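You operate a simulated robot arm through the tools that you are given. There is no shell and no other tool.

The job below is to be done with a simulated two-armed robot. You get a single attempt, and the scene is never put back.

JOB
Pick up the grey mug from the top of the big counter with one hand, pass it to the other hand and put it on the packing table. Set down upright: mug.
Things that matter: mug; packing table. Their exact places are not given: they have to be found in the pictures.

The check looks at the end state, three seconds after you hand in, the way a careful person would. Anything else that was tipped, shoved, dropped, spilled or broken makes it a failure.

ROBOT AND FRAMES
Two 7-joint arms with two-finger parallel grippers on one trunk, on a base that drives. Base frame: it is fixed to the floor where the robot stands at the start and does not move with it; the origin is under the middle of the robot, x ahead of it, y to its left, z up. Readings come in mm, rad, newtons and seconds.
The left shoulder is at the start at [50, 177, 1029], the right one opposite. With the tool pointing down near the work surface each hand reaches from about 100 to 680 mm from the robot's upright axis, wherever it stands, measured 20 degrees to its own side. Places, roughly: mug [2750, 1250, 750]; packing table [1200, -900, 800]. Payload 3.43 kg a hand.
Tool frame (each hand has its own): the origin (TCP) lies between the finger pads and is the grasp point; the fingertips stand 34 mm ahead of it; z points along the fingers, y is the line along which they close. The gripper opens to 128 mm. The fingers are 24 mm wide and 12 mm thick; the gripper's body (48 by 130 mm) begins 96 mm behind the TCP.
Orientation is that of the tool frame in the base frame, as [roll, pitch, yaw] about the fixed x, y, z axes, in that order (R = Rz(yaw) Ry(pitch) Rx(roll)). With the fingers straight down and closing along the base's y, the tool's x points along the base's -x, its y along +y and its z along -z.

CONTROLS
- The arms move only by the tool play_rows. It takes "left_commands", "right_commands" or both (then of equal length, played together; a hand with none holds still); each is a list of rows, each a list of 6 numbers: the shift along the base's x, y, z in cm, then the turn, a rotation vector about the base's x, y, z in rad. In form: [[dx, dy, dz, rx, ry, rz], ...]. A call has 1 to 20 rows; each row is the pose to reach, as a shift and turn from the pose commanded when the call began. "left_jaw" and "right_jaw" are, for a hand that has rows, the finger opening in cm, from 0 to 12.8, set as the call begins (left out, the last holds). Rows are played at 5 a second. More than 50 mm and 0.15 rad between two rows, or a gripper value outside its range, and nothing of the call is played. A pose out of reach is approached as far as the arm can. The call stops where the force on the tool passes 40 N (or 10 N more than at its start, if that is more) or the arm is blocked; 0.2 s more then pass. The fingers move at their own pace (about 108 mm/s each) and stop on an object; they squeeze with about 22 N. The grip force told is the motor's: it shows also when the fingers shut on nothing. Time passes only in rows, and 0.2 s behind the last, so rows that repeat a pose let the fingers close. The reply holds the time, the measured pose of the TCP, the force on the tool along the base axes, the opening and the grip force, in the units named above and with some noise, with the torque about the TCP (base axes, N m) and any sound that the robot's microphone picked up.
- Cameras (640 x 400 px; columns grow to the right, rows downward): "scene" is now at [159.9, 11.9, 1196.5]; the picture's right is [0.12, -0.99, 0.00], its down [-0.52, -0.06, -0.85] and it looks along [0.84, 0.10, -0.53] (base axes); focal length 252 px, centre (320, 200). "left" rides on the left gripper at [76, 11, -160] in its tool frame; the picture's right is [-0.15, 0.99, 0.00], its down [-0.88, -0.13, -0.46] and it looks along [-0.45, -0.07, 0.89] (tool axes); focal length 234 px, centre (320, 200). "right" rides on the right gripper at [76, -11, -160] in its tool frame; the picture's right is [0.15, 0.99, 0.00], its down [-0.88, 0.13, -0.46] and it looks along [-0.45, 0.07, 0.89] (tool axes); focal length 234 px, centre (320, 200).
- capture(camera): a new picture of that camera. It takes no simulated time.
- lift_body(by): slides the trunk up (or, below 0, down) by that many mm; the arms and the scene camera ride with it, the base frame stays. It gives what a move gives, with no picture.
- base_move(legs): drives the robot by 1 to 6 legs, each [ahead, turn to the left] in mm and rad, along the robot's own axes; the way and the turn of a leg run together, so that a leg with both is an arc; at most 1500 mm and 3.142 rad a leg. The arms and the cameras ride along, it lands a little off, and it stops where it bumps. It gives what a move gives.
- pan_tilt(pan, tilt): turns the head with the scene camera to pan (to the left, within 1.396 rad either way) and tilt (down, from -0.506 to 1.204), counted from straight ahead of the robot. It gives what a move gives.
- measure_at(camera, pixels): for up to 12 pixels [column, row] of the newest picture of that camera ("zoom" is the newest enlarged one), the place [x, y, z] in the base frame of the surface seen there, good to about 3 mm. It takes no simulated time.
- enlarge(camera, box): a new picture of the part [left, top, right, bottom] of that camera's present view, enlarged. It takes no simulated time.
- job_done(): hands the job in; it is judged then, once.

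Unless the task says otherwise, let go and move clear before handing in.

The tools are called by a JSON object that holds its "fn" and its "kwargs". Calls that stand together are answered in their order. play_rows: Moves the arms, as the interface text tells. Its arguments: {"type":"object","properties":{"left_commands":{"type":"array","items":{"type":"array","items":{"type":"number"}}},"left_jaw":{"type":"number"},"right_commands":{"type":"array","items":{"type":"array","items":{"type":"number"}}},"right_jaw":{"type":"number"}},"required":[]} The other tools are called the same way: lift_body (by) slides the trunk up or down; base_move (legs) drives the base; pan_tilt (pan, tilt) turns the head that bears the scene camera; capture (camera) takes a picture; measure_at (camera, pixels) gives the place of the surface under pixels of a picture; enlarge (camera, box) takes an enlarged picture of a part of a camera's view; job_done () hands the job in.

At the start:

```text
clock: 0.0
left_position: [550.5, 240.6, 820.8]
left_ee_rot: [3.142, 0.0, 3.141]
left_wrist_force: [0.2, 0.2, -0.1]
left_moment: [0.0, 0.0, 0.03]
left_gripper_width: 128.0
left_grasp_force: 0.2
right_position: [499.4, -184.6, 866.0]
right_ee_rot: [-3.141, -0.001, 3.141]
right_wrist_force: [0.2, 0.5, 0.1]
right_moment: [0.06, 0.02, 0.01]
right_gripper_width: 128.1
right_grasp_force: 0.2
trunk travel left (down, up): [-200.0, 201.0]
robot x, y, heading: [-0.8, 0.5, -0.0]
head pan, tilt: [0.117, 0.553]
```

scene: 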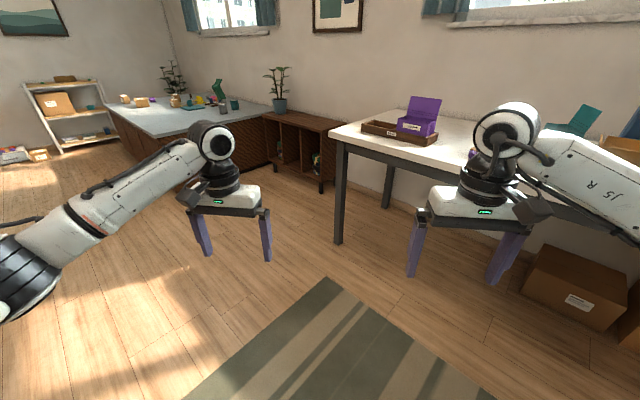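
right: 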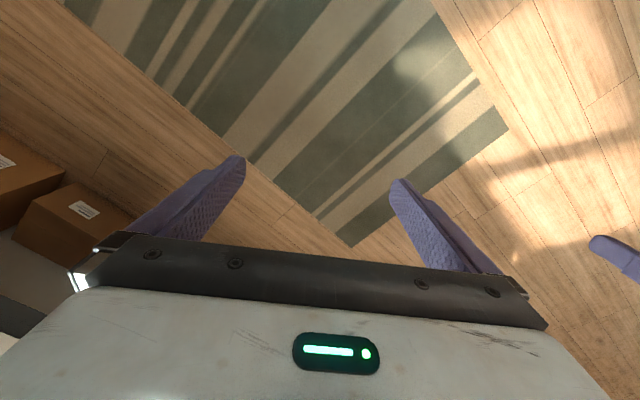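
left: 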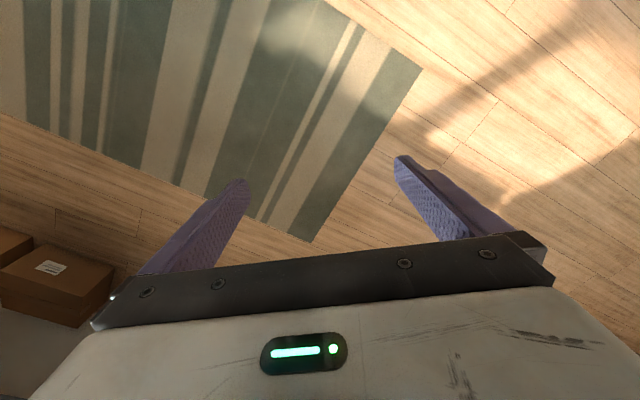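

The scene picture shows a blue-topped counter around pixels (105-270, 95-140) with several objects, and the white-topped packing table on the right (330-640, 110-200). I'll enlarge both to find the mug and get places.

{"fn": "enlarge", "kwargs": {"camera": "scene", "box": [100, 60, 280, 172]}}

{"fn": "measure_at", "kwargs": {"camera": "scene", "pixels": [[223, 108], [234, 104], [200, 101], [175, 100], [140, 120], [258, 116], [108, 105], [180, 136], [340, 130], [335, 245], [450, 130], [480, 110]]}}

```text
3.56 times, centred on (190, 116) of scene
```

zoom: 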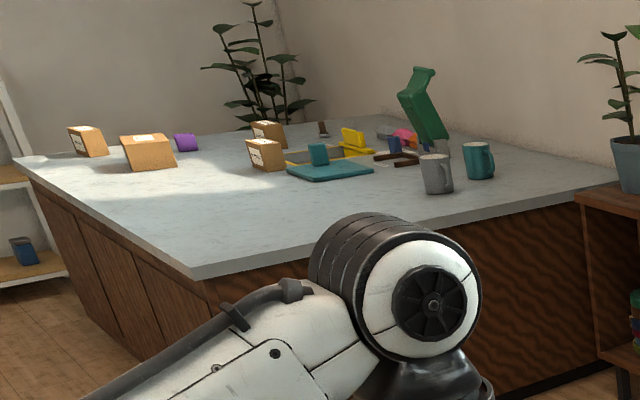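

```text
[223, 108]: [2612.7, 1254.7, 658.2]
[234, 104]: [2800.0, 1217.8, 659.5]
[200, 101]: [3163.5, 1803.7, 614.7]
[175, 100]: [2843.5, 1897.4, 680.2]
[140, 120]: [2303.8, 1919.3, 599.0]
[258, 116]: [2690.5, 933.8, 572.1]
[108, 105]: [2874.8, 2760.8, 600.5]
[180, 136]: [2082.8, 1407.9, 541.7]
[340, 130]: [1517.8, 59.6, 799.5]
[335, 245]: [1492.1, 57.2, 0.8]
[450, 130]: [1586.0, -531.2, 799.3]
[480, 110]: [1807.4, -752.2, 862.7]
```

The zoom shows the grey mug at (437,174) with a teal mug just to its right (480,160). I'll measure mug points and counter edges precisely, then look at the packing table.

{"fn": "measure_at", "kwargs": {"camera": "zoom", "pixels": [[437, 175], [437, 193], [424, 175], [450, 175], [437, 156], [478, 162], [192, 272], [400, 238], [610, 186], [350, 172], [560, 190], [300, 250]]}}

{"fn": "enlarge", "kwargs": {"camera": "scene", "box": [205, 85, 265, 123]}}

{"fn": "enlarge", "kwargs": {"camera": "scene", "box": [320, 80, 640, 280]}}

```text
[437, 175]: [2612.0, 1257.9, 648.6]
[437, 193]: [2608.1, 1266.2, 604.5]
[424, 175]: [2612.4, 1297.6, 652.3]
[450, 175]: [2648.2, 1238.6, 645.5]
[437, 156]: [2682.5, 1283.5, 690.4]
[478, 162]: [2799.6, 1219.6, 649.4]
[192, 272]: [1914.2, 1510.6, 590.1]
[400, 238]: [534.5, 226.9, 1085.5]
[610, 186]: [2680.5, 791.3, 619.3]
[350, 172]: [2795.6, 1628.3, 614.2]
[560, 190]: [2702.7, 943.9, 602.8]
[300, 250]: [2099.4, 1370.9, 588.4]
```

```text
10.53 times, centred on (235, 104) of scene
```

zoom: 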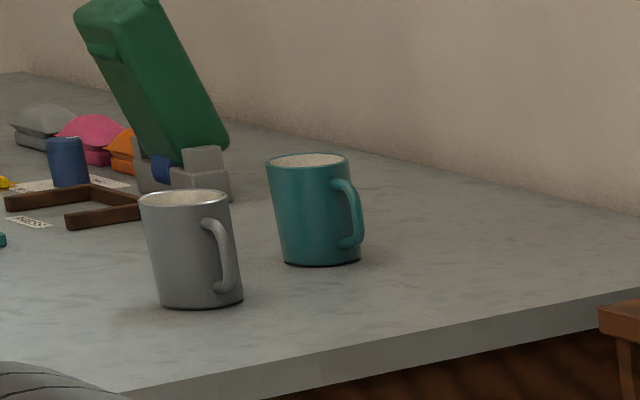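

```text
2.00 times, centred on (480, 180) of scene
```

zoom: 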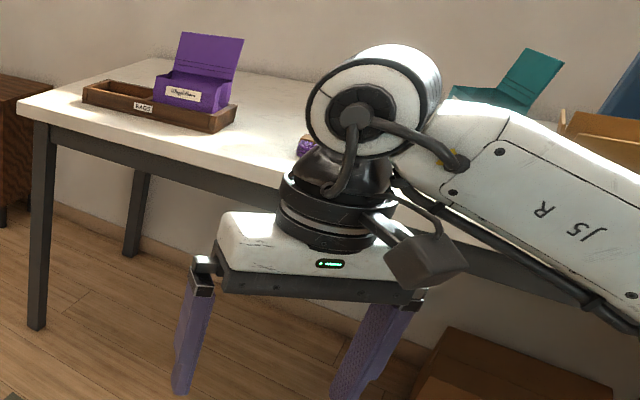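

The grey mug stands around (2645, 1275) with its rim near z≈690 on the counter top (z≈600), handle toward the camera-right side; the teal mug is ~150 mm behind it. I'll pan right to survey the packing table and then look down to see my base footprint.

{"fn": "pan_tilt", "kwargs": {"pan": -0.75, "tilt": 0.6}}

{"fn": "capture", "kwargs": {"camera": "scene"}}

{"fn": "measure_at", "kwargs": {"camera": "scene", "pixels": [[100, 60], [200, 60], [300, 60], [400, 60], [500, 60], [600, 60], [100, 120], [200, 120], [300, 120], [400, 120], [500, 120], [600, 120]]}}

```text
clock: 1.2
left_position: [550.5, 241.1, 820.3]
left_ee_rot: [-3.141, -0.001, 3.142]
left_wrist_force: [0.4, 0.4, -0.1]
left_moment: [0.01, 0.02, 0.02]
left_gripper_width: 128.2
left_grasp_force: 0.1
right_position: [500.0, -186.8, 866.0]
right_ee_rot: [3.14, -0.002, 3.141]
right_wrist_force: [0.9, 0.2, -0.5]
right_moment: [0.0, 0.0, 0.0]
right_gripper_width: 128.0
right_grasp_force: 0.0
trunk travel left (down, up): [-200.0, 201.0]
robot x, y, heading: [2.7, -1.2, -0.004]
head pan, tilt: [-0.75, 0.6]
```

```text
taken
```

scene: 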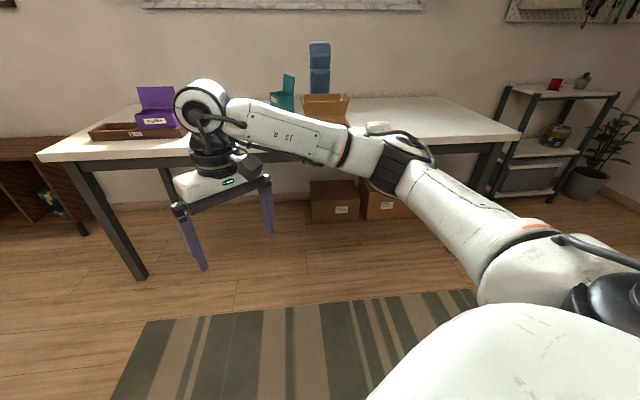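

```text
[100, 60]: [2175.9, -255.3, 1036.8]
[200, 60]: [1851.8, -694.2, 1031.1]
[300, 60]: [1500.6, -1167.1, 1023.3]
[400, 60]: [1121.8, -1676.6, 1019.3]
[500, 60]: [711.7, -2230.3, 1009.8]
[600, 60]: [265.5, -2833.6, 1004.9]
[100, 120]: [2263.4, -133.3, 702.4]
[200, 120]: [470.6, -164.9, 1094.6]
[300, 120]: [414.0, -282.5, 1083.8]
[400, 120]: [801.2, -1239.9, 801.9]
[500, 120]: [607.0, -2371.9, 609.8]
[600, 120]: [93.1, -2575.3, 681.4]
```

The table's front edge runs from (45,155) to (520,137), with a clear stretch around (400-490,105-130) on its right half. I'll measure its edges and items.

{"fn": "enlarge", "kwargs": {"camera": "scene", "box": [240, 30, 560, 230]}}

{"fn": "measure_at", "kwargs": {"camera": "scene", "pixels": [[45, 153], [128, 105], [515, 130], [420, 99], [460, 115], [440, 140], [475, 140], [320, 105], [350, 108], [380, 124], [145, 275], [180, 135]]}}

{"fn": "pan_tilt", "kwargs": {"pan": 0.0, "tilt": 1.2}}

{"fn": "capture", "kwargs": {"camera": "scene"}}

```text
2.00 times, centred on (400, 130) of scene
```

zoom: 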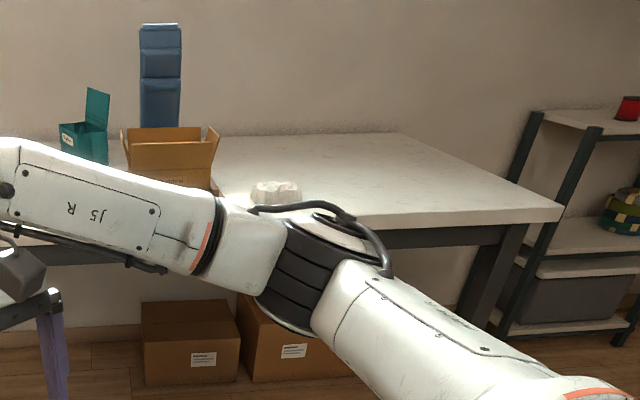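

```text
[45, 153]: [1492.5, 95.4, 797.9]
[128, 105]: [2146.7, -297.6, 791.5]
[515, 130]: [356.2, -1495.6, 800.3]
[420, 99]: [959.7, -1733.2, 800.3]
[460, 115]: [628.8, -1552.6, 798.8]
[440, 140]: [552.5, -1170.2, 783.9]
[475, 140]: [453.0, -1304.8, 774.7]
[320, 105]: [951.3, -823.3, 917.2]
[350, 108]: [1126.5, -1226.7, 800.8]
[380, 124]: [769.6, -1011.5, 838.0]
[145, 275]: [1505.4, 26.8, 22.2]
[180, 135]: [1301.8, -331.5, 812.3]
```

```text
clock: 2.3
left_position: [550.1, 241.2, 820.5]
left_ee_rot: [-3.141, 0.0, 3.141]
left_wrist_force: [0.0, -0.5, -0.3]
left_moment: [0.0, -0.03, 0.01]
left_gripper_width: 128.2
left_grasp_force: 0.0
right_position: [501.0, -185.7, 867.9]
right_ee_rot: [3.141, 0.001, 3.141]
right_wrist_force: [0.0, -0.2, 0.7]
right_moment: [0.02, -0.02, -0.01]
right_gripper_width: 128.1
right_grasp_force: 0.1
trunk travel left (down, up): [-200.0, 201.0]
robot x, y, heading: [0.1, -4.5, 0.004]
head pan, tilt: [0.0, 1.201]
```

```text
taken
```

scene: 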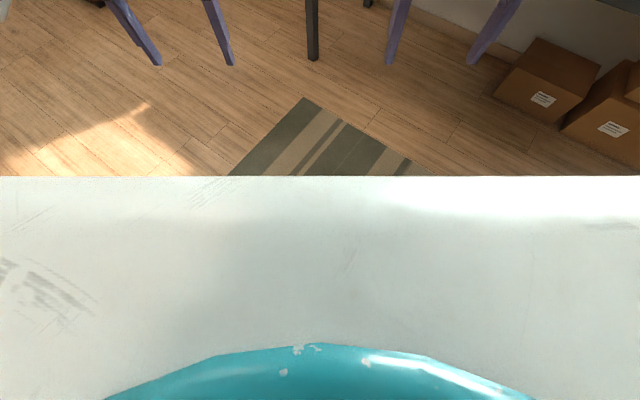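

The downward view shows my trunk/base shell; measuring its front tells how close I can park.

{"fn": "measure_at", "kwargs": {"camera": "scene", "pixels": [[320, 180], [20, 180], [620, 180], [320, 260], [320, 330], [320, 380], [120, 100], [310, 58], [300, 110], [545, 60], [620, 100], [10, 10]]}}

{"fn": "pan_tilt", "kwargs": {"pan": 0.9, "tilt": 0.6}}

{"fn": "capture", "kwargs": {"camera": "scene"}}

```text
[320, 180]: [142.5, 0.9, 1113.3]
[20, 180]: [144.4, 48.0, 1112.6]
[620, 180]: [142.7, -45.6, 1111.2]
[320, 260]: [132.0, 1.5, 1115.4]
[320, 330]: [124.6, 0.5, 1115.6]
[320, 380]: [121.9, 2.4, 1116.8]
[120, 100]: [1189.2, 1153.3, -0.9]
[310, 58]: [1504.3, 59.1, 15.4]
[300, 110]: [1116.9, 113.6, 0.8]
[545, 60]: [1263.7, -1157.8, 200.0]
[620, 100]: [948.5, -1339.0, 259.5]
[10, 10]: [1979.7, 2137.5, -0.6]
```

```text
clock: 3.5
left_position: [550.2, 241.5, 820.6]
left_ee_rot: [3.141, -0.001, 3.14]
left_wrist_force: [0.5, 0.6, -0.2]
left_moment: [-0.02, 0.01, -0.01]
left_gripper_width: 128.0
left_grasp_force: 0.1
right_position: [499.8, -187.1, 866.7]
right_ee_rot: [-3.141, 0.0, 3.141]
right_wrist_force: [0.6, -0.2, -0.6]
right_moment: [-0.02, -0.01, 0.04]
right_gripper_width: 128.0
right_grasp_force: 0.0
trunk travel left (down, up): [-200.0, 201.0]
robot x, y, heading: [-0.9, 0.6, -0.004]
head pan, tilt: [0.901, 0.6]
```

```text
taken
```

scene: 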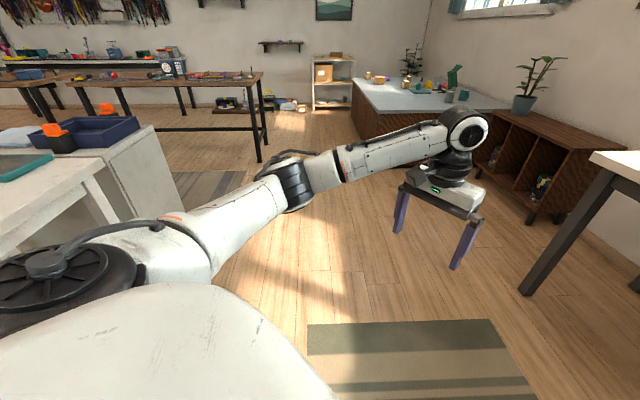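

I see the counter at (355-510, 75-130), the bookcase with plant right of it, and a worktable on my left at (0-180,120-260). I'll measure these obstacles to plan the drive.

{"fn": "measure_at", "kwargs": {"camera": "scene", "pixels": [[150, 130], [105, 160], [20, 225], [180, 225], [260, 160], [352, 82], [505, 105], [448, 97], [470, 140], [530, 218], [600, 155], [400, 115]]}}

{"fn": "enlarge", "kwargs": {"camera": "scene", "box": [320, 50, 560, 200]}}

```text
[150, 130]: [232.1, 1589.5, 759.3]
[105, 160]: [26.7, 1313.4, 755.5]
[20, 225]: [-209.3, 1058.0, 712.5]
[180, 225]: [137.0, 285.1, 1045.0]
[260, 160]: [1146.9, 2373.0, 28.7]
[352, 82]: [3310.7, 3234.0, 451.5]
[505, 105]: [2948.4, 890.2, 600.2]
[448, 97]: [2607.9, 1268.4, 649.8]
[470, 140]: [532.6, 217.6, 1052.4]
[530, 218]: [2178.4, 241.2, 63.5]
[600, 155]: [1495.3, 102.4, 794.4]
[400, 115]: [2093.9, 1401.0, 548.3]
```

```text
2.67 times, centred on (440, 125) of scene
```

zoom: 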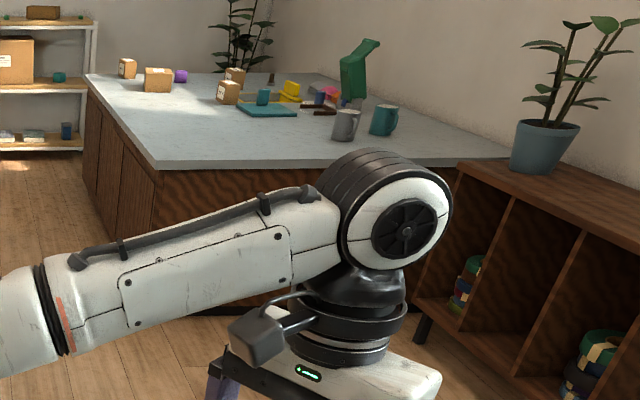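

The counter's near edge sits about 250 mm in front of the mug, facing direction ≈0.93 rad, and the table corner at (1492, 95) must be kept clear on the way. First I'll pull both hands in so that driving is safe.

{"fn": "play_rows", "kwargs": {"left_commands": [[-4.5, 0, 1, 0, 0, 0], [-9, 0, 2, 0, 0, 0], [-13.5, 0, 3, 0, 0, 0], [-18, 0, 4, 0, 0, 0], [-22, 0, 5, 0, 0, 0]], "right_commands": [[-4, 0, 1, 0, 0, 0], [-8, 0, 2, 0, 0, 0], [-12, 0, 2, 0, 0, 0], [-16, 0, 2, 0, 0, 0], [-18, 0, 2, 0, 0, 0]]}}

{"fn": "capture", "kwargs": {"camera": "scene"}}

```text
clock: 4.7
left_position: [329.0, 242.5, 871.5]
left_ee_rot: [3.141, -0.001, 3.14]
left_wrist_force: [-0.1, -0.3, -0.2]
left_moment: [-0.02, 0.05, -0.02]
left_gripper_width: 128.0
left_grasp_force: 0.1
right_position: [319.2, -184.8, 886.8]
right_ee_rot: [3.141, 0.002, -3.141]
right_wrist_force: [0.4, -0.1, 0.3]
right_moment: [0.0, 0.04, 0.0]
right_gripper_width: 128.0
right_grasp_force: 0.2
trunk travel left (down, up): [-200.0, 201.0]
robot x, y, heading: [1.9, -2.5, -0.002]
head pan, tilt: [0.901, 0.6]
```

```text
taken
```

scene: 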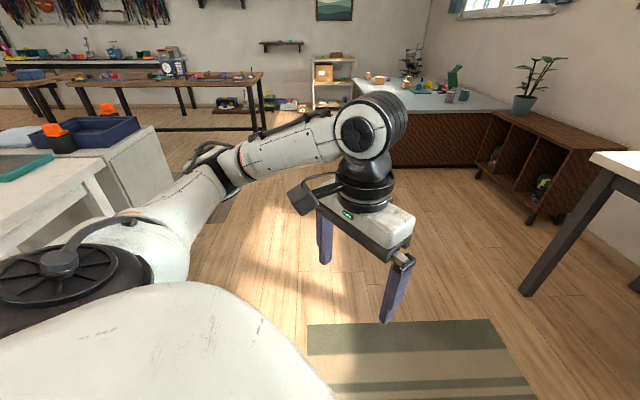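

The arms are tucked in and the floor toward (1000, 700) is clear. I'll turn left 0.61 rad and drive 1220 mm.

{"fn": "base_move", "kwargs": {"legs": [[0, 0.611], [1220, 0]]}}

{"fn": "pan_tilt", "kwargs": {"pan": 0.0, "tilt": 0.5}}

{"fn": "capture", "kwargs": {"camera": "scene"}}

```text
clock: 12.4
left_position: [1118.6, 1078.1, 871.4]
left_ee_rot: [3.141, 0.0, -2.529]
left_wrist_force: [-0.4, -0.3, -0.8]
left_moment: [0.01, -0.02, -0.07]
left_gripper_width: 128.0
left_grasp_force: 0.0
right_position: [1355.4, 721.9, 888.2]
right_ee_rot: [3.14, 0.002, -2.529]
right_wrist_force: [0.2, 0.3, -1.0]
right_moment: [-0.03, -0.01, 0.01]
right_gripper_width: 128.2
right_grasp_force: 0.0
trunk travel left (down, up): [-200.0, 201.0]
robot x, y, heading: [987.0, 690.1, 0.612]
head pan, tilt: [0.901, 0.6]
```

```text
clock: 13.6
left_position: [1119.4, 1077.3, 871.3]
left_ee_rot: [3.14, -0.002, -2.53]
left_wrist_force: [-0.3, 0.9, -0.3]
left_moment: [0.01, 0.01, 0.03]
left_gripper_width: 127.8
left_grasp_force: 0.0
right_position: [1357.2, 722.2, 887.3]
right_ee_rot: [-3.141, 0.0, -2.529]
right_wrist_force: [0.0, 0.4, -0.1]
right_moment: [0.01, -0.01, 0.03]
right_gripper_width: 127.9
right_grasp_force: 0.0
trunk travel left (down, up): [-200.0, 201.0]
robot x, y, heading: [989.8, 690.3, 0.616]
head pan, tilt: [0.0, 0.499]
```

```text
taken
```

scene: 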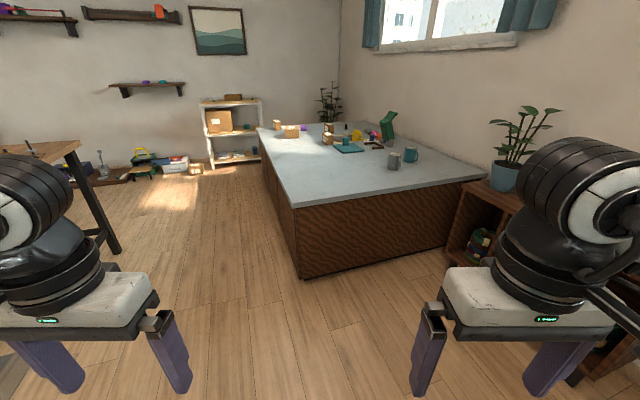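

Now the counter is dead ahead with the grey mug at (394,160). I'll measure mug, edge and plant again from here.

{"fn": "measure_at", "kwargs": {"camera": "scene", "pixels": [[394, 160], [394, 153], [411, 155], [293, 203], [400, 190], [475, 173], [262, 132], [500, 175], [388, 122], [300, 275], [445, 245], [460, 265]]}}

{"fn": "enlarge", "kwargs": {"camera": "scene", "box": [340, 100, 500, 200]}}

```text
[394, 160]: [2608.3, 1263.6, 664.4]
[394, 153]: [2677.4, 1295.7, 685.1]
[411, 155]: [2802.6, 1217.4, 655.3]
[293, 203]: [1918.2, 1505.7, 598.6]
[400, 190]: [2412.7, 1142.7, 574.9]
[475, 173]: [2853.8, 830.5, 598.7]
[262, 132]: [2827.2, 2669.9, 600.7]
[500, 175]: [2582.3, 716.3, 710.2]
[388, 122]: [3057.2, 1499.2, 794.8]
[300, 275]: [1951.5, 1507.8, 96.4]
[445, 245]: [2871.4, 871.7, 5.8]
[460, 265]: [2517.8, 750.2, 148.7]
```

```text
4.00 times, centred on (420, 150) of scene
```

zoom: 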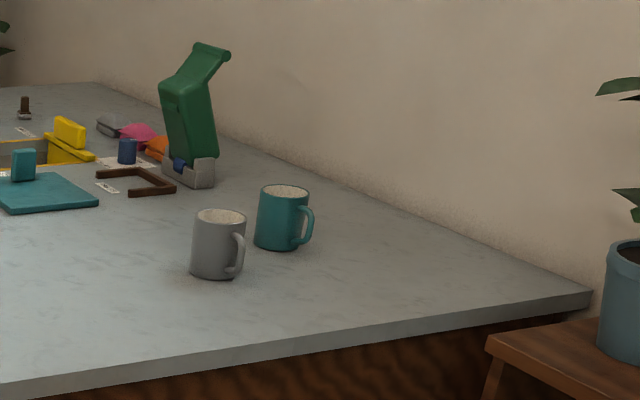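

Mug centre is about (2645, 1280). The plant near (2600, 720) is close to where my right elbow would be, so I'll check how far that elbow flares out before driving on.

{"fn": "pan_tilt", "kwargs": {"pan": -0.9, "tilt": 0.6}}

{"fn": "capture", "kwargs": {"camera": "scene"}}

```text
clock: 14.8
left_position: [1117.8, 1075.9, 871.4]
left_ee_rot: [3.142, -0.001, -2.529]
left_wrist_force: [0.2, -0.4, -0.2]
left_moment: [0.01, 0.01, 0.02]
left_gripper_width: 128.0
left_grasp_force: 0.0
right_position: [1355.7, 721.1, 886.0]
right_ee_rot: [-3.139, 0.0, -2.529]
right_wrist_force: [-0.4, 0.1, -0.7]
right_moment: [-0.02, -0.01, -0.01]
right_gripper_width: 128.0
right_grasp_force: 0.0
trunk travel left (down, up): [-200.0, 201.0]
robot x, y, heading: [987.8, 688.3, 0.613]
head pan, tilt: [-0.901, 0.6]
```

```text
taken
```

scene: 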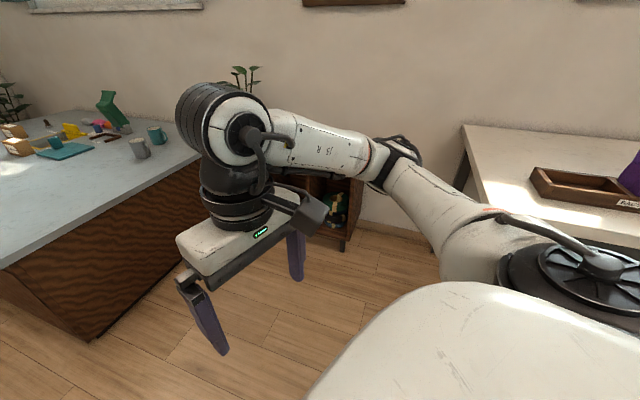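

{"fn": "measure_at", "kwargs": {"camera": "scene", "pixels": [[400, 150], [415, 165], [385, 180], [430, 195], [340, 150], [560, 260], [240, 135], [400, 140]]}}

```text
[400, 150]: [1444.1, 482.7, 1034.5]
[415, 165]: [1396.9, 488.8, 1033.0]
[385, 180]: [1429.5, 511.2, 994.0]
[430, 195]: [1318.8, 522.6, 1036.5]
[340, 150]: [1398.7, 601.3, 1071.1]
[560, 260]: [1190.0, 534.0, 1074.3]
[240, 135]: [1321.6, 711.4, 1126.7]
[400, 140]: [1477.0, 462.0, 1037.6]
```

The tucked right elbow sits ~440-470 mm to my right at z≈1030. I'll look at the plant's extents from here before choosing the final approach.

{"fn": "pan_tilt", "kwargs": {"pan": -0.35, "tilt": 0.35}}

{"fn": "capture", "kwargs": {"camera": "scene"}}

```text
clock: 15.8
left_position: [1119.7, 1077.4, 870.9]
left_ee_rot: [-3.14, 0.0, -2.53]
left_wrist_force: [0.0, -0.3, 1.1]
left_moment: [-0.01, 0.02, -0.01]
left_gripper_width: 128.2
left_grasp_force: 0.0
right_position: [1356.1, 721.4, 887.6]
right_ee_rot: [3.141, 0.001, -2.528]
right_wrist_force: [0.6, -0.8, 0.1]
right_moment: [-0.01, -0.02, 0.01]
right_gripper_width: 128.3
right_grasp_force: 0.0
trunk travel left (down, up): [-200.0, 201.0]
robot x, y, heading: [986.6, 687.3, 0.611]
head pan, tilt: [-0.351, 0.351]
```

```text
taken
```

scene: 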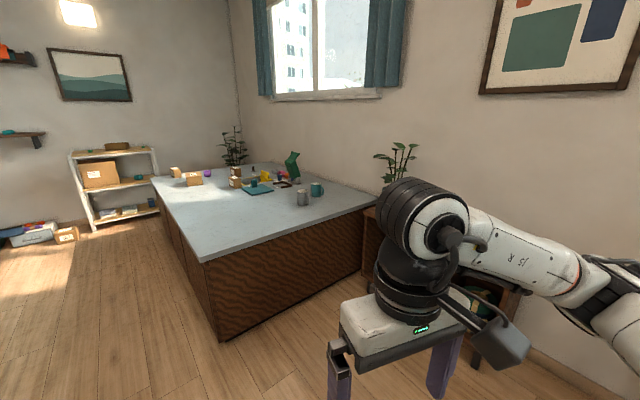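

{"fn": "enlarge", "kwargs": {"camera": "scene", "box": [352, 130, 432, 180]}}

{"fn": "measure_at", "kwargs": {"camera": "scene", "pixels": [[410, 147], [379, 155], [385, 178], [396, 155], [400, 165], [392, 160], [414, 155], [399, 146]]}}

```text
8.00 times, centred on (392, 155) of scene
```

zoom: 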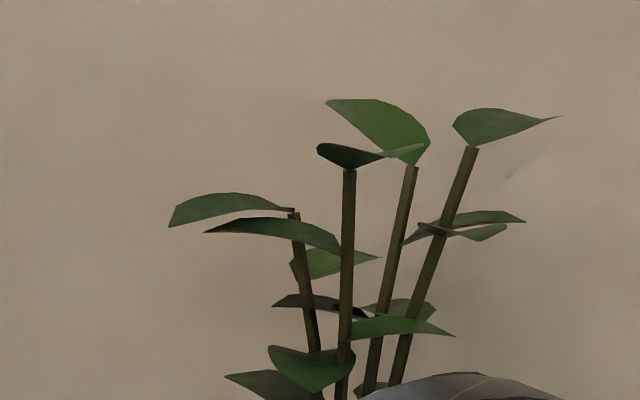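

```text
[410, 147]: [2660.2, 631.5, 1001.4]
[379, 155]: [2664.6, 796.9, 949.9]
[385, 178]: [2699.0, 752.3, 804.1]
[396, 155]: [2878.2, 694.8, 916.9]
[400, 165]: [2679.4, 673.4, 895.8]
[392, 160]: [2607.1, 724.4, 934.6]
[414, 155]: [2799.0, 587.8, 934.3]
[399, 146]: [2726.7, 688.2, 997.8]
```

The plant occupies about x 2600-2730, y 620-800, up to z≈1000, so my lane is clear. I'll drive to about (1900, 655) and turn to face the counter squarely (heading ≈0.94).

{"fn": "base_move", "kwargs": {"legs": [[0, -0.648], [913, 0], [0, 0.976]]}}

{"fn": "pan_tilt", "kwargs": {"pan": -0.2, "tilt": 0.6}}

{"fn": "capture", "kwargs": {"camera": "scene"}}

```text
clock: 24.9
left_position: [1903.0, 1068.3, 871.5]
left_ee_rot: [3.141, -0.001, -2.2]
left_wrist_force: [-0.1, 0.5, -0.4]
left_moment: [0.0, 0.01, -0.02]
left_gripper_width: 128.1
left_grasp_force: 0.1
right_position: [2241.7, 809.8, 886.9]
right_ee_rot: [3.14, -0.002, -2.199]
right_wrist_force: [0.0, 1.0, 0.1]
right_moment: [0.01, 0.02, 0.0]
right_gripper_width: 128.0
right_grasp_force: 0.0
trunk travel left (down, up): [-200.0, 201.0]
robot x, y, heading: [1903.2, 657.3, 0.941]
head pan, tilt: [-0.351, 0.351]
```

```text
clock: 25.6
left_position: [1902.2, 1067.9, 871.8]
left_ee_rot: [-3.141, 0.001, -2.2]
left_wrist_force: [-0.1, 0.1, 0.2]
left_moment: [0.01, -0.03, 0.02]
left_gripper_width: 127.8
left_grasp_force: 0.1
right_position: [2241.6, 809.2, 888.0]
right_ee_rot: [-3.14, 0.0, -2.199]
right_wrist_force: [-0.2, 0.0, -0.5]
right_moment: [-0.04, -0.03, 0.02]
right_gripper_width: 127.7
right_grasp_force: 0.1
trunk travel left (down, up): [-200.0, 201.0]
robot x, y, heading: [1900.7, 660.3, 0.936]
head pan, tilt: [-0.201, 0.6]
```

```text
taken
```

scene: 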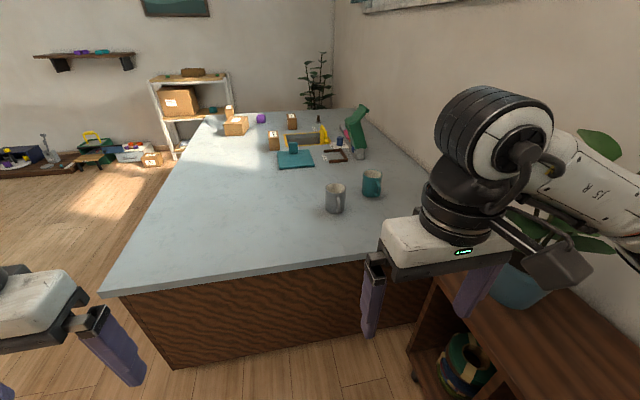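

The mug is now at (335,198), and the plant's leaves show at (600,145) beyond the right arm. I'll zoom in on the mugs and measure.

{"fn": "enlarge", "kwargs": {"camera": "scene", "box": [295, 155, 415, 230]}}

{"fn": "measure_at", "kwargs": {"camera": "scene", "pixels": [[105, 290], [200, 277], [300, 262], [360, 253], [335, 205], [335, 186], [600, 145], [580, 220], [515, 285], [372, 185], [440, 285], [410, 350]]}}

```text
5.33 times, centred on (355, 192) of scene
```

zoom: 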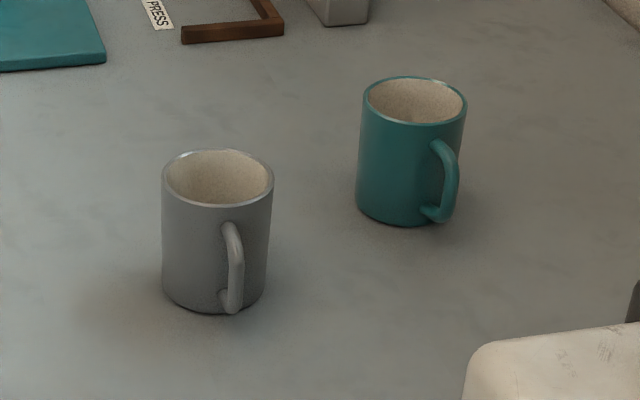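

```text
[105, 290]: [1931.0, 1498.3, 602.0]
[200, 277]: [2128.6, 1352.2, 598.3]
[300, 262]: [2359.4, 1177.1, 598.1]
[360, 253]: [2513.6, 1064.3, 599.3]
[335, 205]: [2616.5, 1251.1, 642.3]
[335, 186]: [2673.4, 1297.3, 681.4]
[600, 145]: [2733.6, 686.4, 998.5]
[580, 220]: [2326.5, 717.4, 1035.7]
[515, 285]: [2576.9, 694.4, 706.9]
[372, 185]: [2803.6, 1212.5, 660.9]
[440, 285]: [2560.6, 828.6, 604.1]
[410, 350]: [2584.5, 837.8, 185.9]
```

The mug is empty and its handle points toward me. I'll measure rim and handle points in this zoom.

{"fn": "measure_at", "kwargs": {"camera": "zoom", "pixels": [[165, 182], [271, 184], [218, 151], [215, 205], [236, 265], [233, 240], [230, 308], [205, 311], [165, 280], [265, 280], [218, 190], [232, 222]]}}

```text
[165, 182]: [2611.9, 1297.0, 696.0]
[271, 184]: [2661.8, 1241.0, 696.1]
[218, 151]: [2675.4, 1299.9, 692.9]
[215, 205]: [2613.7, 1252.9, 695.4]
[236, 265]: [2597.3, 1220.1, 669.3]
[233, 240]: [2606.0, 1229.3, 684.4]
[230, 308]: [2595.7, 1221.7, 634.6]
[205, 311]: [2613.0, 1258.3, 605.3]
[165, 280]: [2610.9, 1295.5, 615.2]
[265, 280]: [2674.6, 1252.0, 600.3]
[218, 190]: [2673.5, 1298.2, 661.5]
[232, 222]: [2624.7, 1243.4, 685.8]
```

Rim centre is about (2643, 1275), rim z≈697, diameter ≈78 mm, with the handle pointing straight at me, so closing sideways is right. I'll extend the right arm forward first (elbow in, clear of the plant), then drive up.

{"fn": "play_rows", "kwargs": {"right_commands": [[2.9, 3.9, 0, 0, 0, 0], [5.7, 7.8, 0, 0, 0, 0], [8.6, 11.7, 0, 0, 0, 0], [10.6, 14.5, 0, 0, 0, 0]]}}

{"fn": "base_move", "kwargs": {"legs": [[250, 0]]}}

{"fn": "capture", "kwargs": {"camera": "scene"}}

```text
clock: 26.6
left_position: [1902.4, 1069.3, 871.1]
left_ee_rot: [3.141, -0.001, -2.199]
left_wrist_force: [-0.4, -0.2, -0.8]
left_moment: [-0.04, -0.02, 0.02]
left_gripper_width: 128.0
left_grasp_force: 0.1
right_position: [2348.0, 953.4, 886.8]
right_ee_rot: [-3.14, 0.001, -2.199]
right_wrist_force: [-0.2, -0.7, 0.1]
right_moment: [-0.01, 0.01, 0.0]
right_gripper_width: 127.9
right_grasp_force: 0.0
trunk travel left (down, up): [-200.0, 201.0]
robot x, y, heading: [1903.7, 662.0, 0.943]
head pan, tilt: [-0.201, 0.6]
```

```text
clock: 28.4
left_position: [2049.3, 1269.2, 871.3]
left_ee_rot: [-3.142, 0.001, -2.2]
left_wrist_force: [-0.2, -0.1, -1.0]
left_moment: [0.01, -0.01, 0.0]
left_gripper_width: 128.1
left_grasp_force: 0.1
right_position: [2494.9, 1153.8, 887.1]
right_ee_rot: [-3.142, 0.001, -2.202]
right_wrist_force: [-0.9, 0.0, 0.5]
right_moment: [0.0, 0.02, 0.0]
right_gripper_width: 127.9
right_grasp_force: 0.0
trunk travel left (down, up): [-200.0, 201.0]
robot x, y, heading: [2048.0, 860.7, 0.936]
head pan, tilt: [-0.201, 0.6]
```

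```text
taken
```

scene: 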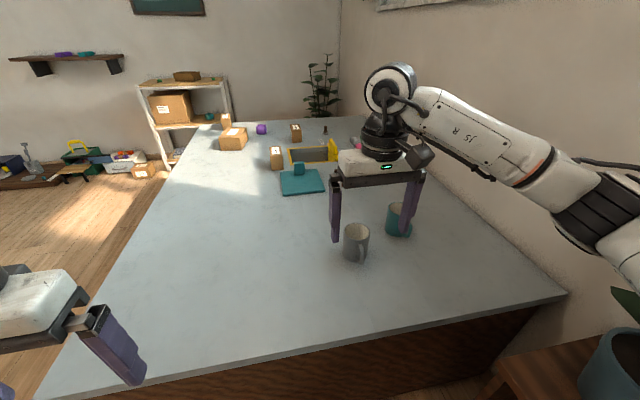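

The path is clear; the elbow at (600,210) and plant leaf at (625,300) need a check, so I'll measure them before closing the last 75 mm.

{"fn": "measure_at", "kwargs": {"camera": "scene", "pixels": [[600, 210], [585, 245], [575, 235], [625, 180], [635, 270], [628, 305], [605, 360], [540, 170]]}}

{"fn": "pan_tilt", "kwargs": {"pan": -0.9, "tilt": 0.6}}

{"fn": "capture", "kwargs": {"camera": "scene"}}

```text
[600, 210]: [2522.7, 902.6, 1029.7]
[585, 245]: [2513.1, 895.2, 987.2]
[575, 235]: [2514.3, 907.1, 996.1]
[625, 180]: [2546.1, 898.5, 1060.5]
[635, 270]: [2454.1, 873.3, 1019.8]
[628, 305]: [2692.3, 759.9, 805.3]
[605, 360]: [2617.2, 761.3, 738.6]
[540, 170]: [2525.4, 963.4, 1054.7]
```

```text
clock: 29.5
left_position: [2049.7, 1269.7, 871.7]
left_ee_rot: [3.141, 0.001, -2.201]
left_wrist_force: [0.3, -0.2, -0.1]
left_moment: [-0.02, 0.05, 0.05]
left_gripper_width: 127.7
left_grasp_force: 0.0
right_position: [2494.7, 1153.9, 886.8]
right_ee_rot: [-3.141, 0.0, -2.201]
right_wrist_force: [-0.1, 0.2, 0.9]
right_moment: [0.01, 0.01, 0.01]
right_gripper_width: 128.2
right_grasp_force: 0.0
trunk travel left (down, up): [-200.0, 201.0]
robot x, y, heading: [2048.8, 858.2, 0.944]
head pan, tilt: [-0.901, 0.6]
```

```text
taken
```

scene: 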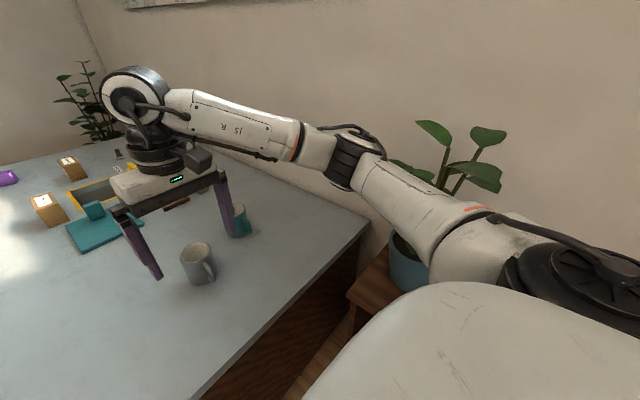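

The elbow (350,160) and the plant leaves (400-505, 120-190) appear near each other, so I'll measure the leaf positions.

{"fn": "measure_at", "kwargs": {"camera": "scene", "pixels": [[432, 132], [410, 172], [488, 135], [475, 176], [495, 180], [395, 165], [345, 165], [375, 180], [410, 270], [345, 135]]}}

```text
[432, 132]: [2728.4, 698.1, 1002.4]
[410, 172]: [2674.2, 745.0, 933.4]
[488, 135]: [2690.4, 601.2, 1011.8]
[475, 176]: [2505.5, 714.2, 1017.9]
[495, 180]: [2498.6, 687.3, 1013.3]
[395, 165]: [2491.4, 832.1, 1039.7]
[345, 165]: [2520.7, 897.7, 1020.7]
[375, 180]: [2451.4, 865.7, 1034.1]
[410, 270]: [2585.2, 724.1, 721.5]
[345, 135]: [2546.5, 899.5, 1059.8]
```

The nearest leaf tip is about (2505, 714, 1018), ~100+ mm from the upper arm, and driving forward moves the arm away from it. I'll close the last 75 mm.

{"fn": "base_move", "kwargs": {"legs": [[75, 0]]}}

{"fn": "pan_tilt", "kwargs": {"pan": -0.3, "tilt": 0.8}}

{"fn": "capture", "kwargs": {"camera": "scene"}}

{"fn": "capture", "kwargs": {"camera": "right"}}

```text
clock: 30.6
left_position: [2092.2, 1330.3, 870.5]
left_ee_rot: [3.139, -0.002, -2.199]
left_wrist_force: [0.4, -0.4, -0.2]
left_moment: [0.0, 0.02, -0.02]
left_gripper_width: 128.2
left_grasp_force: 0.1
right_position: [2538.9, 1214.8, 886.4]
right_ee_rot: [3.141, 0.0, -2.201]
right_wrist_force: [-1.2, 0.6, 0.1]
right_moment: [-0.03, 0.0, 0.0]
right_gripper_width: 128.4
right_grasp_force: 0.0
trunk travel left (down, up): [-200.0, 201.0]
robot x, y, heading: [2095.0, 920.3, 0.943]
head pan, tilt: [-0.901, 0.6]
```

```text
clock: 31.6
left_position: [2090.9, 1330.1, 872.1]
left_ee_rot: [-3.141, -0.001, -2.2]
left_wrist_force: [-0.3, 0.7, 0.5]
left_moment: [-0.04, -0.03, -0.02]
left_gripper_width: 128.0
left_grasp_force: 0.0
right_position: [2537.7, 1215.5, 886.7]
right_ee_rot: [3.138, -0.001, -2.199]
right_wrist_force: [-0.4, 0.2, 0.2]
right_moment: [0.01, 0.0, 0.0]
right_gripper_width: 128.2
right_grasp_force: 0.0
trunk travel left (down, up): [-200.0, 201.0]
robot x, y, heading: [2093.7, 921.0, 0.94]
head pan, tilt: [-0.3, 0.799]
```

```text
taken
```

scene: 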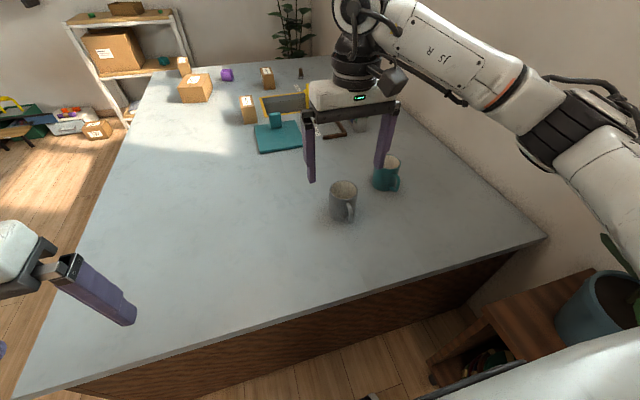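

```text
taken
```

right: 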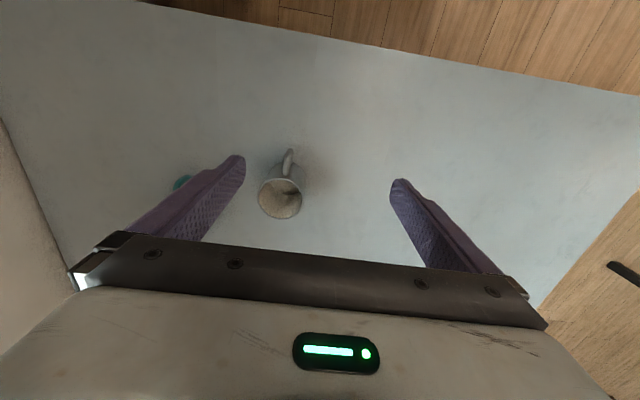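

Both views show the mug clearly (scene (343,200), right camera (281,197)); I'll measure rim, handle and base points from both to fix its centre.

{"fn": "enlarge", "kwargs": {"camera": "right", "box": [220, 130, 348, 230]}}

{"fn": "measure_at", "kwargs": {"camera": "right", "pixels": [[260, 200], [281, 217], [301, 200], [281, 181], [289, 152], [290, 170], [288, 160], [185, 182], [275, 185], [285, 200]]}}

{"fn": "measure_at", "kwargs": {"camera": "scene", "pixels": [[331, 188], [356, 188], [343, 182], [343, 193], [349, 207], [350, 218], [340, 220], [385, 170], [400, 182], [310, 180], [378, 165]]}}

```text
4.00 times, centred on (284, 180) of right
```

zoom: 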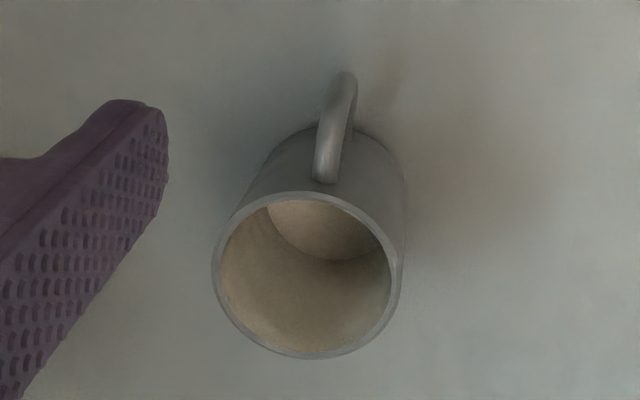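

```text
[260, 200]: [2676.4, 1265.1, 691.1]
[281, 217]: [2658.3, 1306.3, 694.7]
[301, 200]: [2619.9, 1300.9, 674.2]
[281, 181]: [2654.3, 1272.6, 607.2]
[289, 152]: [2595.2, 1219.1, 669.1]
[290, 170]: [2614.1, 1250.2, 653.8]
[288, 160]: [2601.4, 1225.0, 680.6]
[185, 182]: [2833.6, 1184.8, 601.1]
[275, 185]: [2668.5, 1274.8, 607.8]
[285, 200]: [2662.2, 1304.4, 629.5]
```

```text
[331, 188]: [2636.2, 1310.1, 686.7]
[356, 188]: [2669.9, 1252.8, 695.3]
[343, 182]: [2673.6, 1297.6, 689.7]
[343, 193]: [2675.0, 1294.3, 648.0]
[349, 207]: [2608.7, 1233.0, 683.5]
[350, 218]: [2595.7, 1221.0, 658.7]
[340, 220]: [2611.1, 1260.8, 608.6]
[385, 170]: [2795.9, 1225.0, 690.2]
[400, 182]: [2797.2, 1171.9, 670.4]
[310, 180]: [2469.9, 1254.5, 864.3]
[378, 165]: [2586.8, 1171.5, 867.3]
```

I'll take rim points precisely from the enlarged wrist view to fit the mug's circle.

{"fn": "measure_at", "kwargs": {"camera": "zoom", "pixels": [[214, 270], [398, 270], [310, 193], [306, 356], [240, 330], [370, 335], [245, 212], [375, 212], [343, 80], [335, 170]]}}

```text
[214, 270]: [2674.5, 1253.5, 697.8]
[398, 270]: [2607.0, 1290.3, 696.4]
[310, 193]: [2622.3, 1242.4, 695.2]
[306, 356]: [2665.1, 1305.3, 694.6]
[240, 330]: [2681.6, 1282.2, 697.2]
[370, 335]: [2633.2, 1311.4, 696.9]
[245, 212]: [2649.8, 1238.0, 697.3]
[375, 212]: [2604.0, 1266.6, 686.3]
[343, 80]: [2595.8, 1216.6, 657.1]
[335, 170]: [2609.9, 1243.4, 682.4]
```

A circle fit through the rim gives centre ≈(2642, 1274), diameter ≈77 mm, and the handle runs along my tool's x axis, so the current yaw is right. I'll move the right hand above the mug and partly down, then check alignment.

{"fn": "play_rows", "kwargs": {"right_commands": [[3.5, 2.0, 0, 0, 0, 0], [7.0, 3.9, 0, 0, 0, 0], [10.4, 5.9, 0, 0, 0, 0], [10.4, 5.9, -4, 0, 0, 0], [10.4, 5.9, -8, 0, 0, 0], [10.4, 5.9, -10, 0, 0, 0]], "right_jaw": 12.8}}

{"fn": "capture", "kwargs": {"camera": "right"}}

{"fn": "capture", "kwargs": {"camera": "scene"}}

```text
clock: 33.0
left_position: [2092.1, 1328.6, 870.8]
left_ee_rot: [3.14, -0.001, -2.199]
left_wrist_force: [1.1, -0.9, -0.2]
left_moment: [0.0, -0.01, -0.01]
left_gripper_width: 128.2
left_grasp_force: 0.0
right_position: [2641.2, 1273.2, 787.5]
right_ee_rot: [-3.141, 0.001, -2.198]
right_wrist_force: [-0.2, 0.2, 0.2]
right_moment: [0.03, 0.02, -0.01]
right_gripper_width: 127.8
right_grasp_force: 0.2
trunk travel left (down, up): [-200.0, 201.0]
robot x, y, heading: [2095.9, 918.7, 0.943]
head pan, tilt: [-0.3, 0.799]
```

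```text
taken
```

right: 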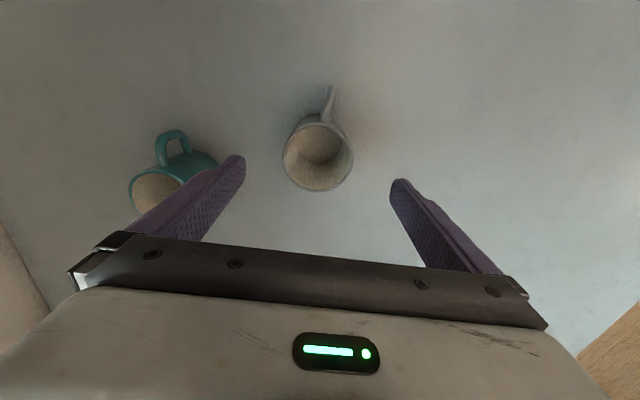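

```text
taken
```

scene: 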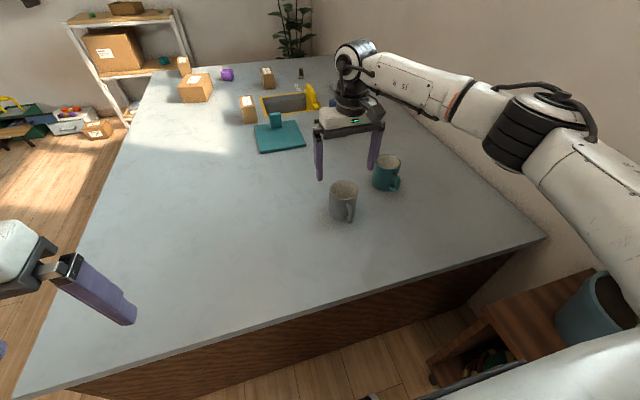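

The mug (317,155) is centred between the fingers, the teal mug is outside them. I'll descend to TCP z≈686, so the tips reach about 45 mm below the rim, leaving the lower half free for the other hand.

{"fn": "play_rows", "kwargs": {"right_commands": [[0.1, 0.1, -4, 0, 0, 0], [0.1, 0.1, -8, 0, 0, 0], [0.1, 0.1, -10.15, 0, 0, 0]]}}

{"fn": "capture", "kwargs": {"camera": "right"}}

{"fn": "enlarge", "kwargs": {"camera": "scene", "box": [280, 130, 440, 230]}}

```text
clock: 33.8
left_position: [2092.6, 1330.0, 870.9]
left_ee_rot: [3.141, 0.001, -2.199]
left_wrist_force: [0.5, 0.2, 1.3]
left_moment: [-0.01, -0.01, 0.04]
left_gripper_width: 127.9
left_grasp_force: 0.0
right_position: [2641.9, 1274.9, 685.4]
right_ee_rot: [3.142, -0.001, -2.2]
right_wrist_force: [-0.2, 0.0, 0.3]
right_moment: [-0.02, -0.02, 0.0]
right_gripper_width: 127.6
right_grasp_force: 0.0
trunk travel left (down, up): [-200.0, 201.0]
robot x, y, heading: [2092.9, 923.7, 0.944]
head pan, tilt: [-0.3, 0.799]
```

```text
taken
```

right: 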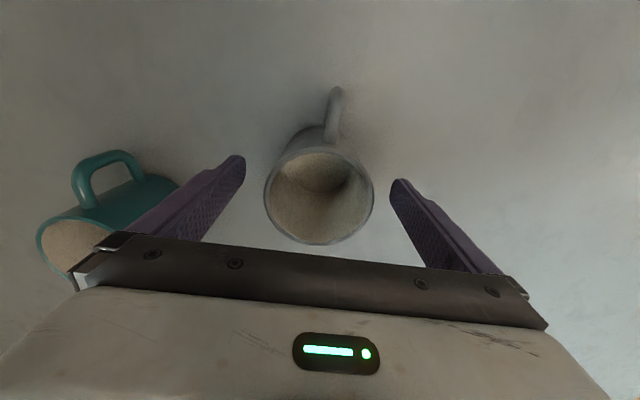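

```text
4.00 times, centred on (360, 180) of scene
```

zoom: 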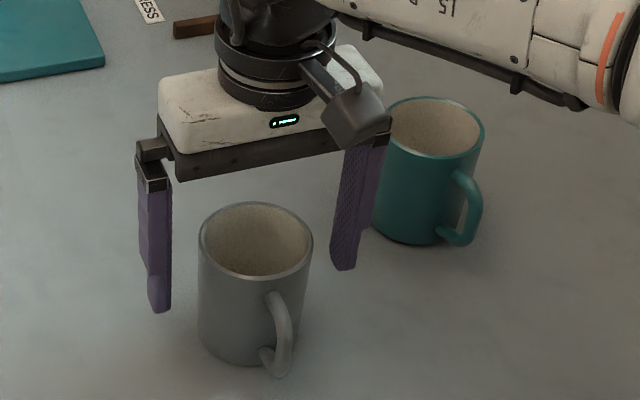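

The fingertip midpoint (250,288 in the zoom) coincides with the mug's axis at that height, so it is centred. Closing the right hand now.

{"fn": "play_rows", "kwargs": {"right_commands": [[0, 0, 0, 0, 0, 0], [0, 0, 0, 0, 0, 0], [0, 0, 0, 0, 0, 0], [0, 0, 0, 0, 0, 0], [0, 0, 0, 0, 0, 0]], "right_jaw": 0}}

{"fn": "capture", "kwargs": {"camera": "right"}}

```text
clock: 35.0
left_position: [2092.2, 1330.2, 871.2]
left_ee_rot: [-3.141, -0.002, -2.202]
left_wrist_force: [-0.2, 0.1, 0.4]
left_moment: [-0.04, -0.01, -0.03]
left_gripper_width: 128.4
left_grasp_force: 0.1
right_position: [2642.8, 1274.2, 685.9]
right_ee_rot: [3.14, 0.0, -2.199]
right_wrist_force: [1.1, -0.3, 0.1]
right_moment: [0.05, -0.03, -0.02]
right_gripper_width: 78.9
right_grasp_force: 21.7
trunk travel left (down, up): [-200.0, 201.0]
robot x, y, heading: [2093.3, 920.8, 0.945]
head pan, tilt: [-0.3, 0.799]
```

```text
taken
```

right: 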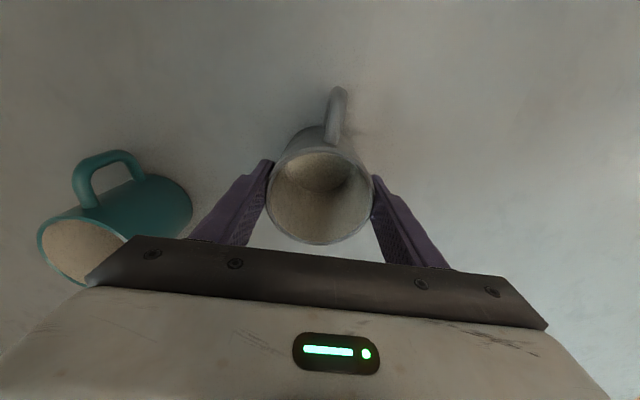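

The fingers stopped at 78.9 mm with 21.7 N, so the mug is held. I'll lift it straight up gently and check.

{"fn": "play_rows", "kwargs": {"right_commands": [[0, 0, 1, 0, 0, 0], [0, 0, 3, 0, 0, 0], [0, 0, 6, 0, 0, 0], [0, 0, 9, 0, 0, 0], [0, 0, 12, 0, 0, 0], [0, 0, 15, 0, 0, 0], [0, 0, 18, 0, 0, 0], [0, 0, 20, 0, 0, 0]]}}

{"fn": "capture", "kwargs": {"camera": "scene"}}

{"fn": "capture", "kwargs": {"camera": "right"}}

```text
clock: 36.8
left_position: [2091.4, 1329.7, 870.9]
left_ee_rot: [-3.141, 0.001, -2.199]
left_wrist_force: [-0.1, 0.4, 0.3]
left_moment: [0.01, 0.02, -0.01]
left_gripper_width: 128.0
left_grasp_force: 0.0
right_position: [2642.1, 1275.8, 885.9]
right_ee_rot: [-3.141, -0.001, -2.2]
right_wrist_force: [0.8, -0.5, 0.4]
right_moment: [0.02, 0.02, 0.0]
right_gripper_width: 0.0
right_grasp_force: 22.4
trunk travel left (down, up): [-200.0, 201.0]
robot x, y, heading: [2094.5, 918.7, 0.941]
head pan, tilt: [-0.3, 0.799]
```

```text
taken
```

scene: 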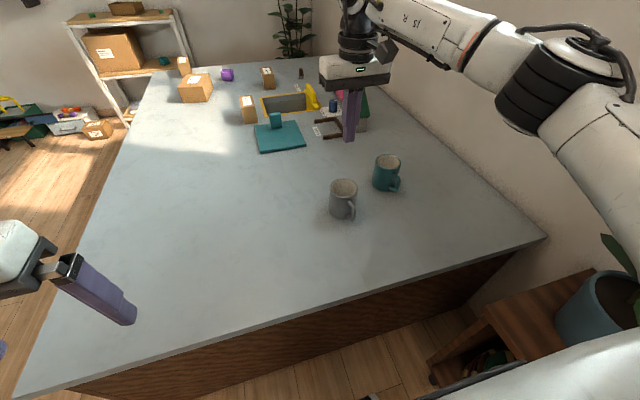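

```text
taken
```

right: 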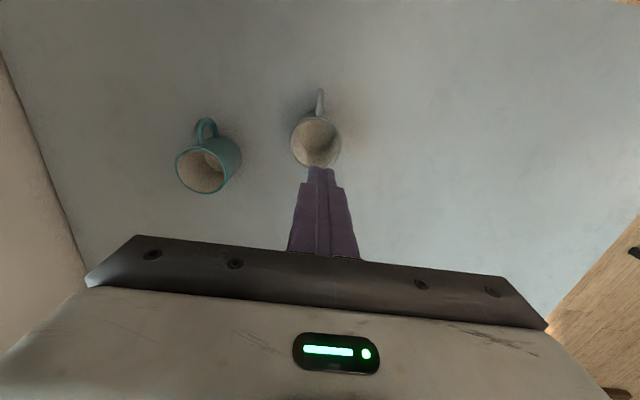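

The lift failed: the right jaw reads 0.0 and the mug is still standing on the counter at (343,198) — it slipped out of the fingertips. I'll reopen and re-measure the mug before a deeper grasp.

{"fn": "play_rows", "kwargs": {"right_commands": [[0, 0, 0, 0, 0, 0], [0, 0, 0, 0, 0, 0], [0, 0, 0, 0, 0, 0]], "right_jaw": 12.8}}

{"fn": "enlarge", "kwargs": {"camera": "right", "box": [252, 70, 380, 150]}}

{"fn": "enlarge", "kwargs": {"camera": "scene", "box": [303, 165, 383, 230]}}

```text
clock: 37.5
left_position: [2092.8, 1329.1, 871.2]
left_ee_rot: [3.141, 0.0, -2.199]
left_wrist_force: [-0.1, 0.0, 0.6]
left_moment: [-0.02, -0.03, -0.01]
left_gripper_width: 127.8
left_grasp_force: 0.0
right_position: [2643.1, 1274.6, 884.5]
right_ee_rot: [-3.141, -0.001, -2.198]
right_wrist_force: [0.2, -0.3, 0.1]
right_moment: [0.0, -0.03, 0.01]
right_gripper_width: 127.8
right_grasp_force: 0.1
trunk travel left (down, up): [-200.0, 201.0]
robot x, y, heading: [2093.1, 922.2, 0.941]
head pan, tilt: [-0.3, 0.799]
```

```text
5.00 times, centred on (316, 110) of right
```

zoom: 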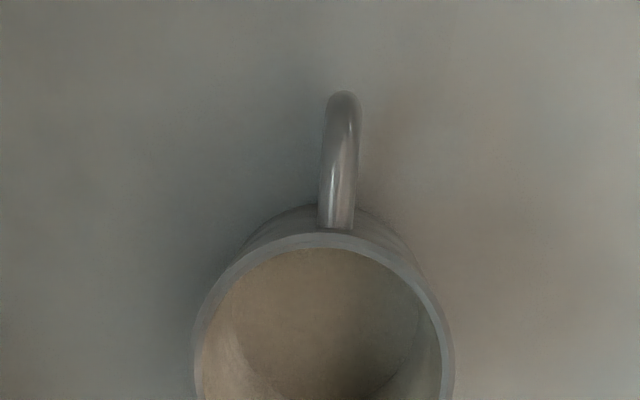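

```text
6.15 times, centred on (343, 198) of scene
```

zoom: 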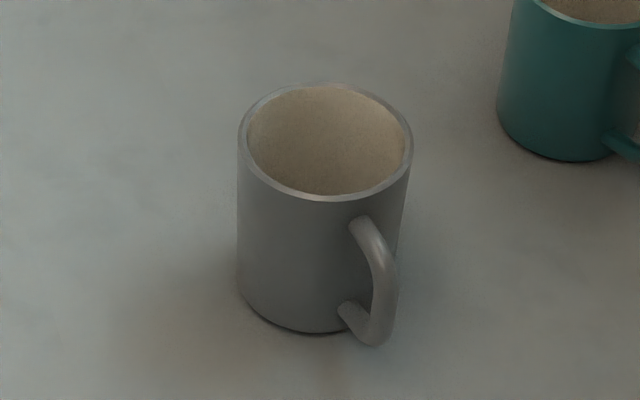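

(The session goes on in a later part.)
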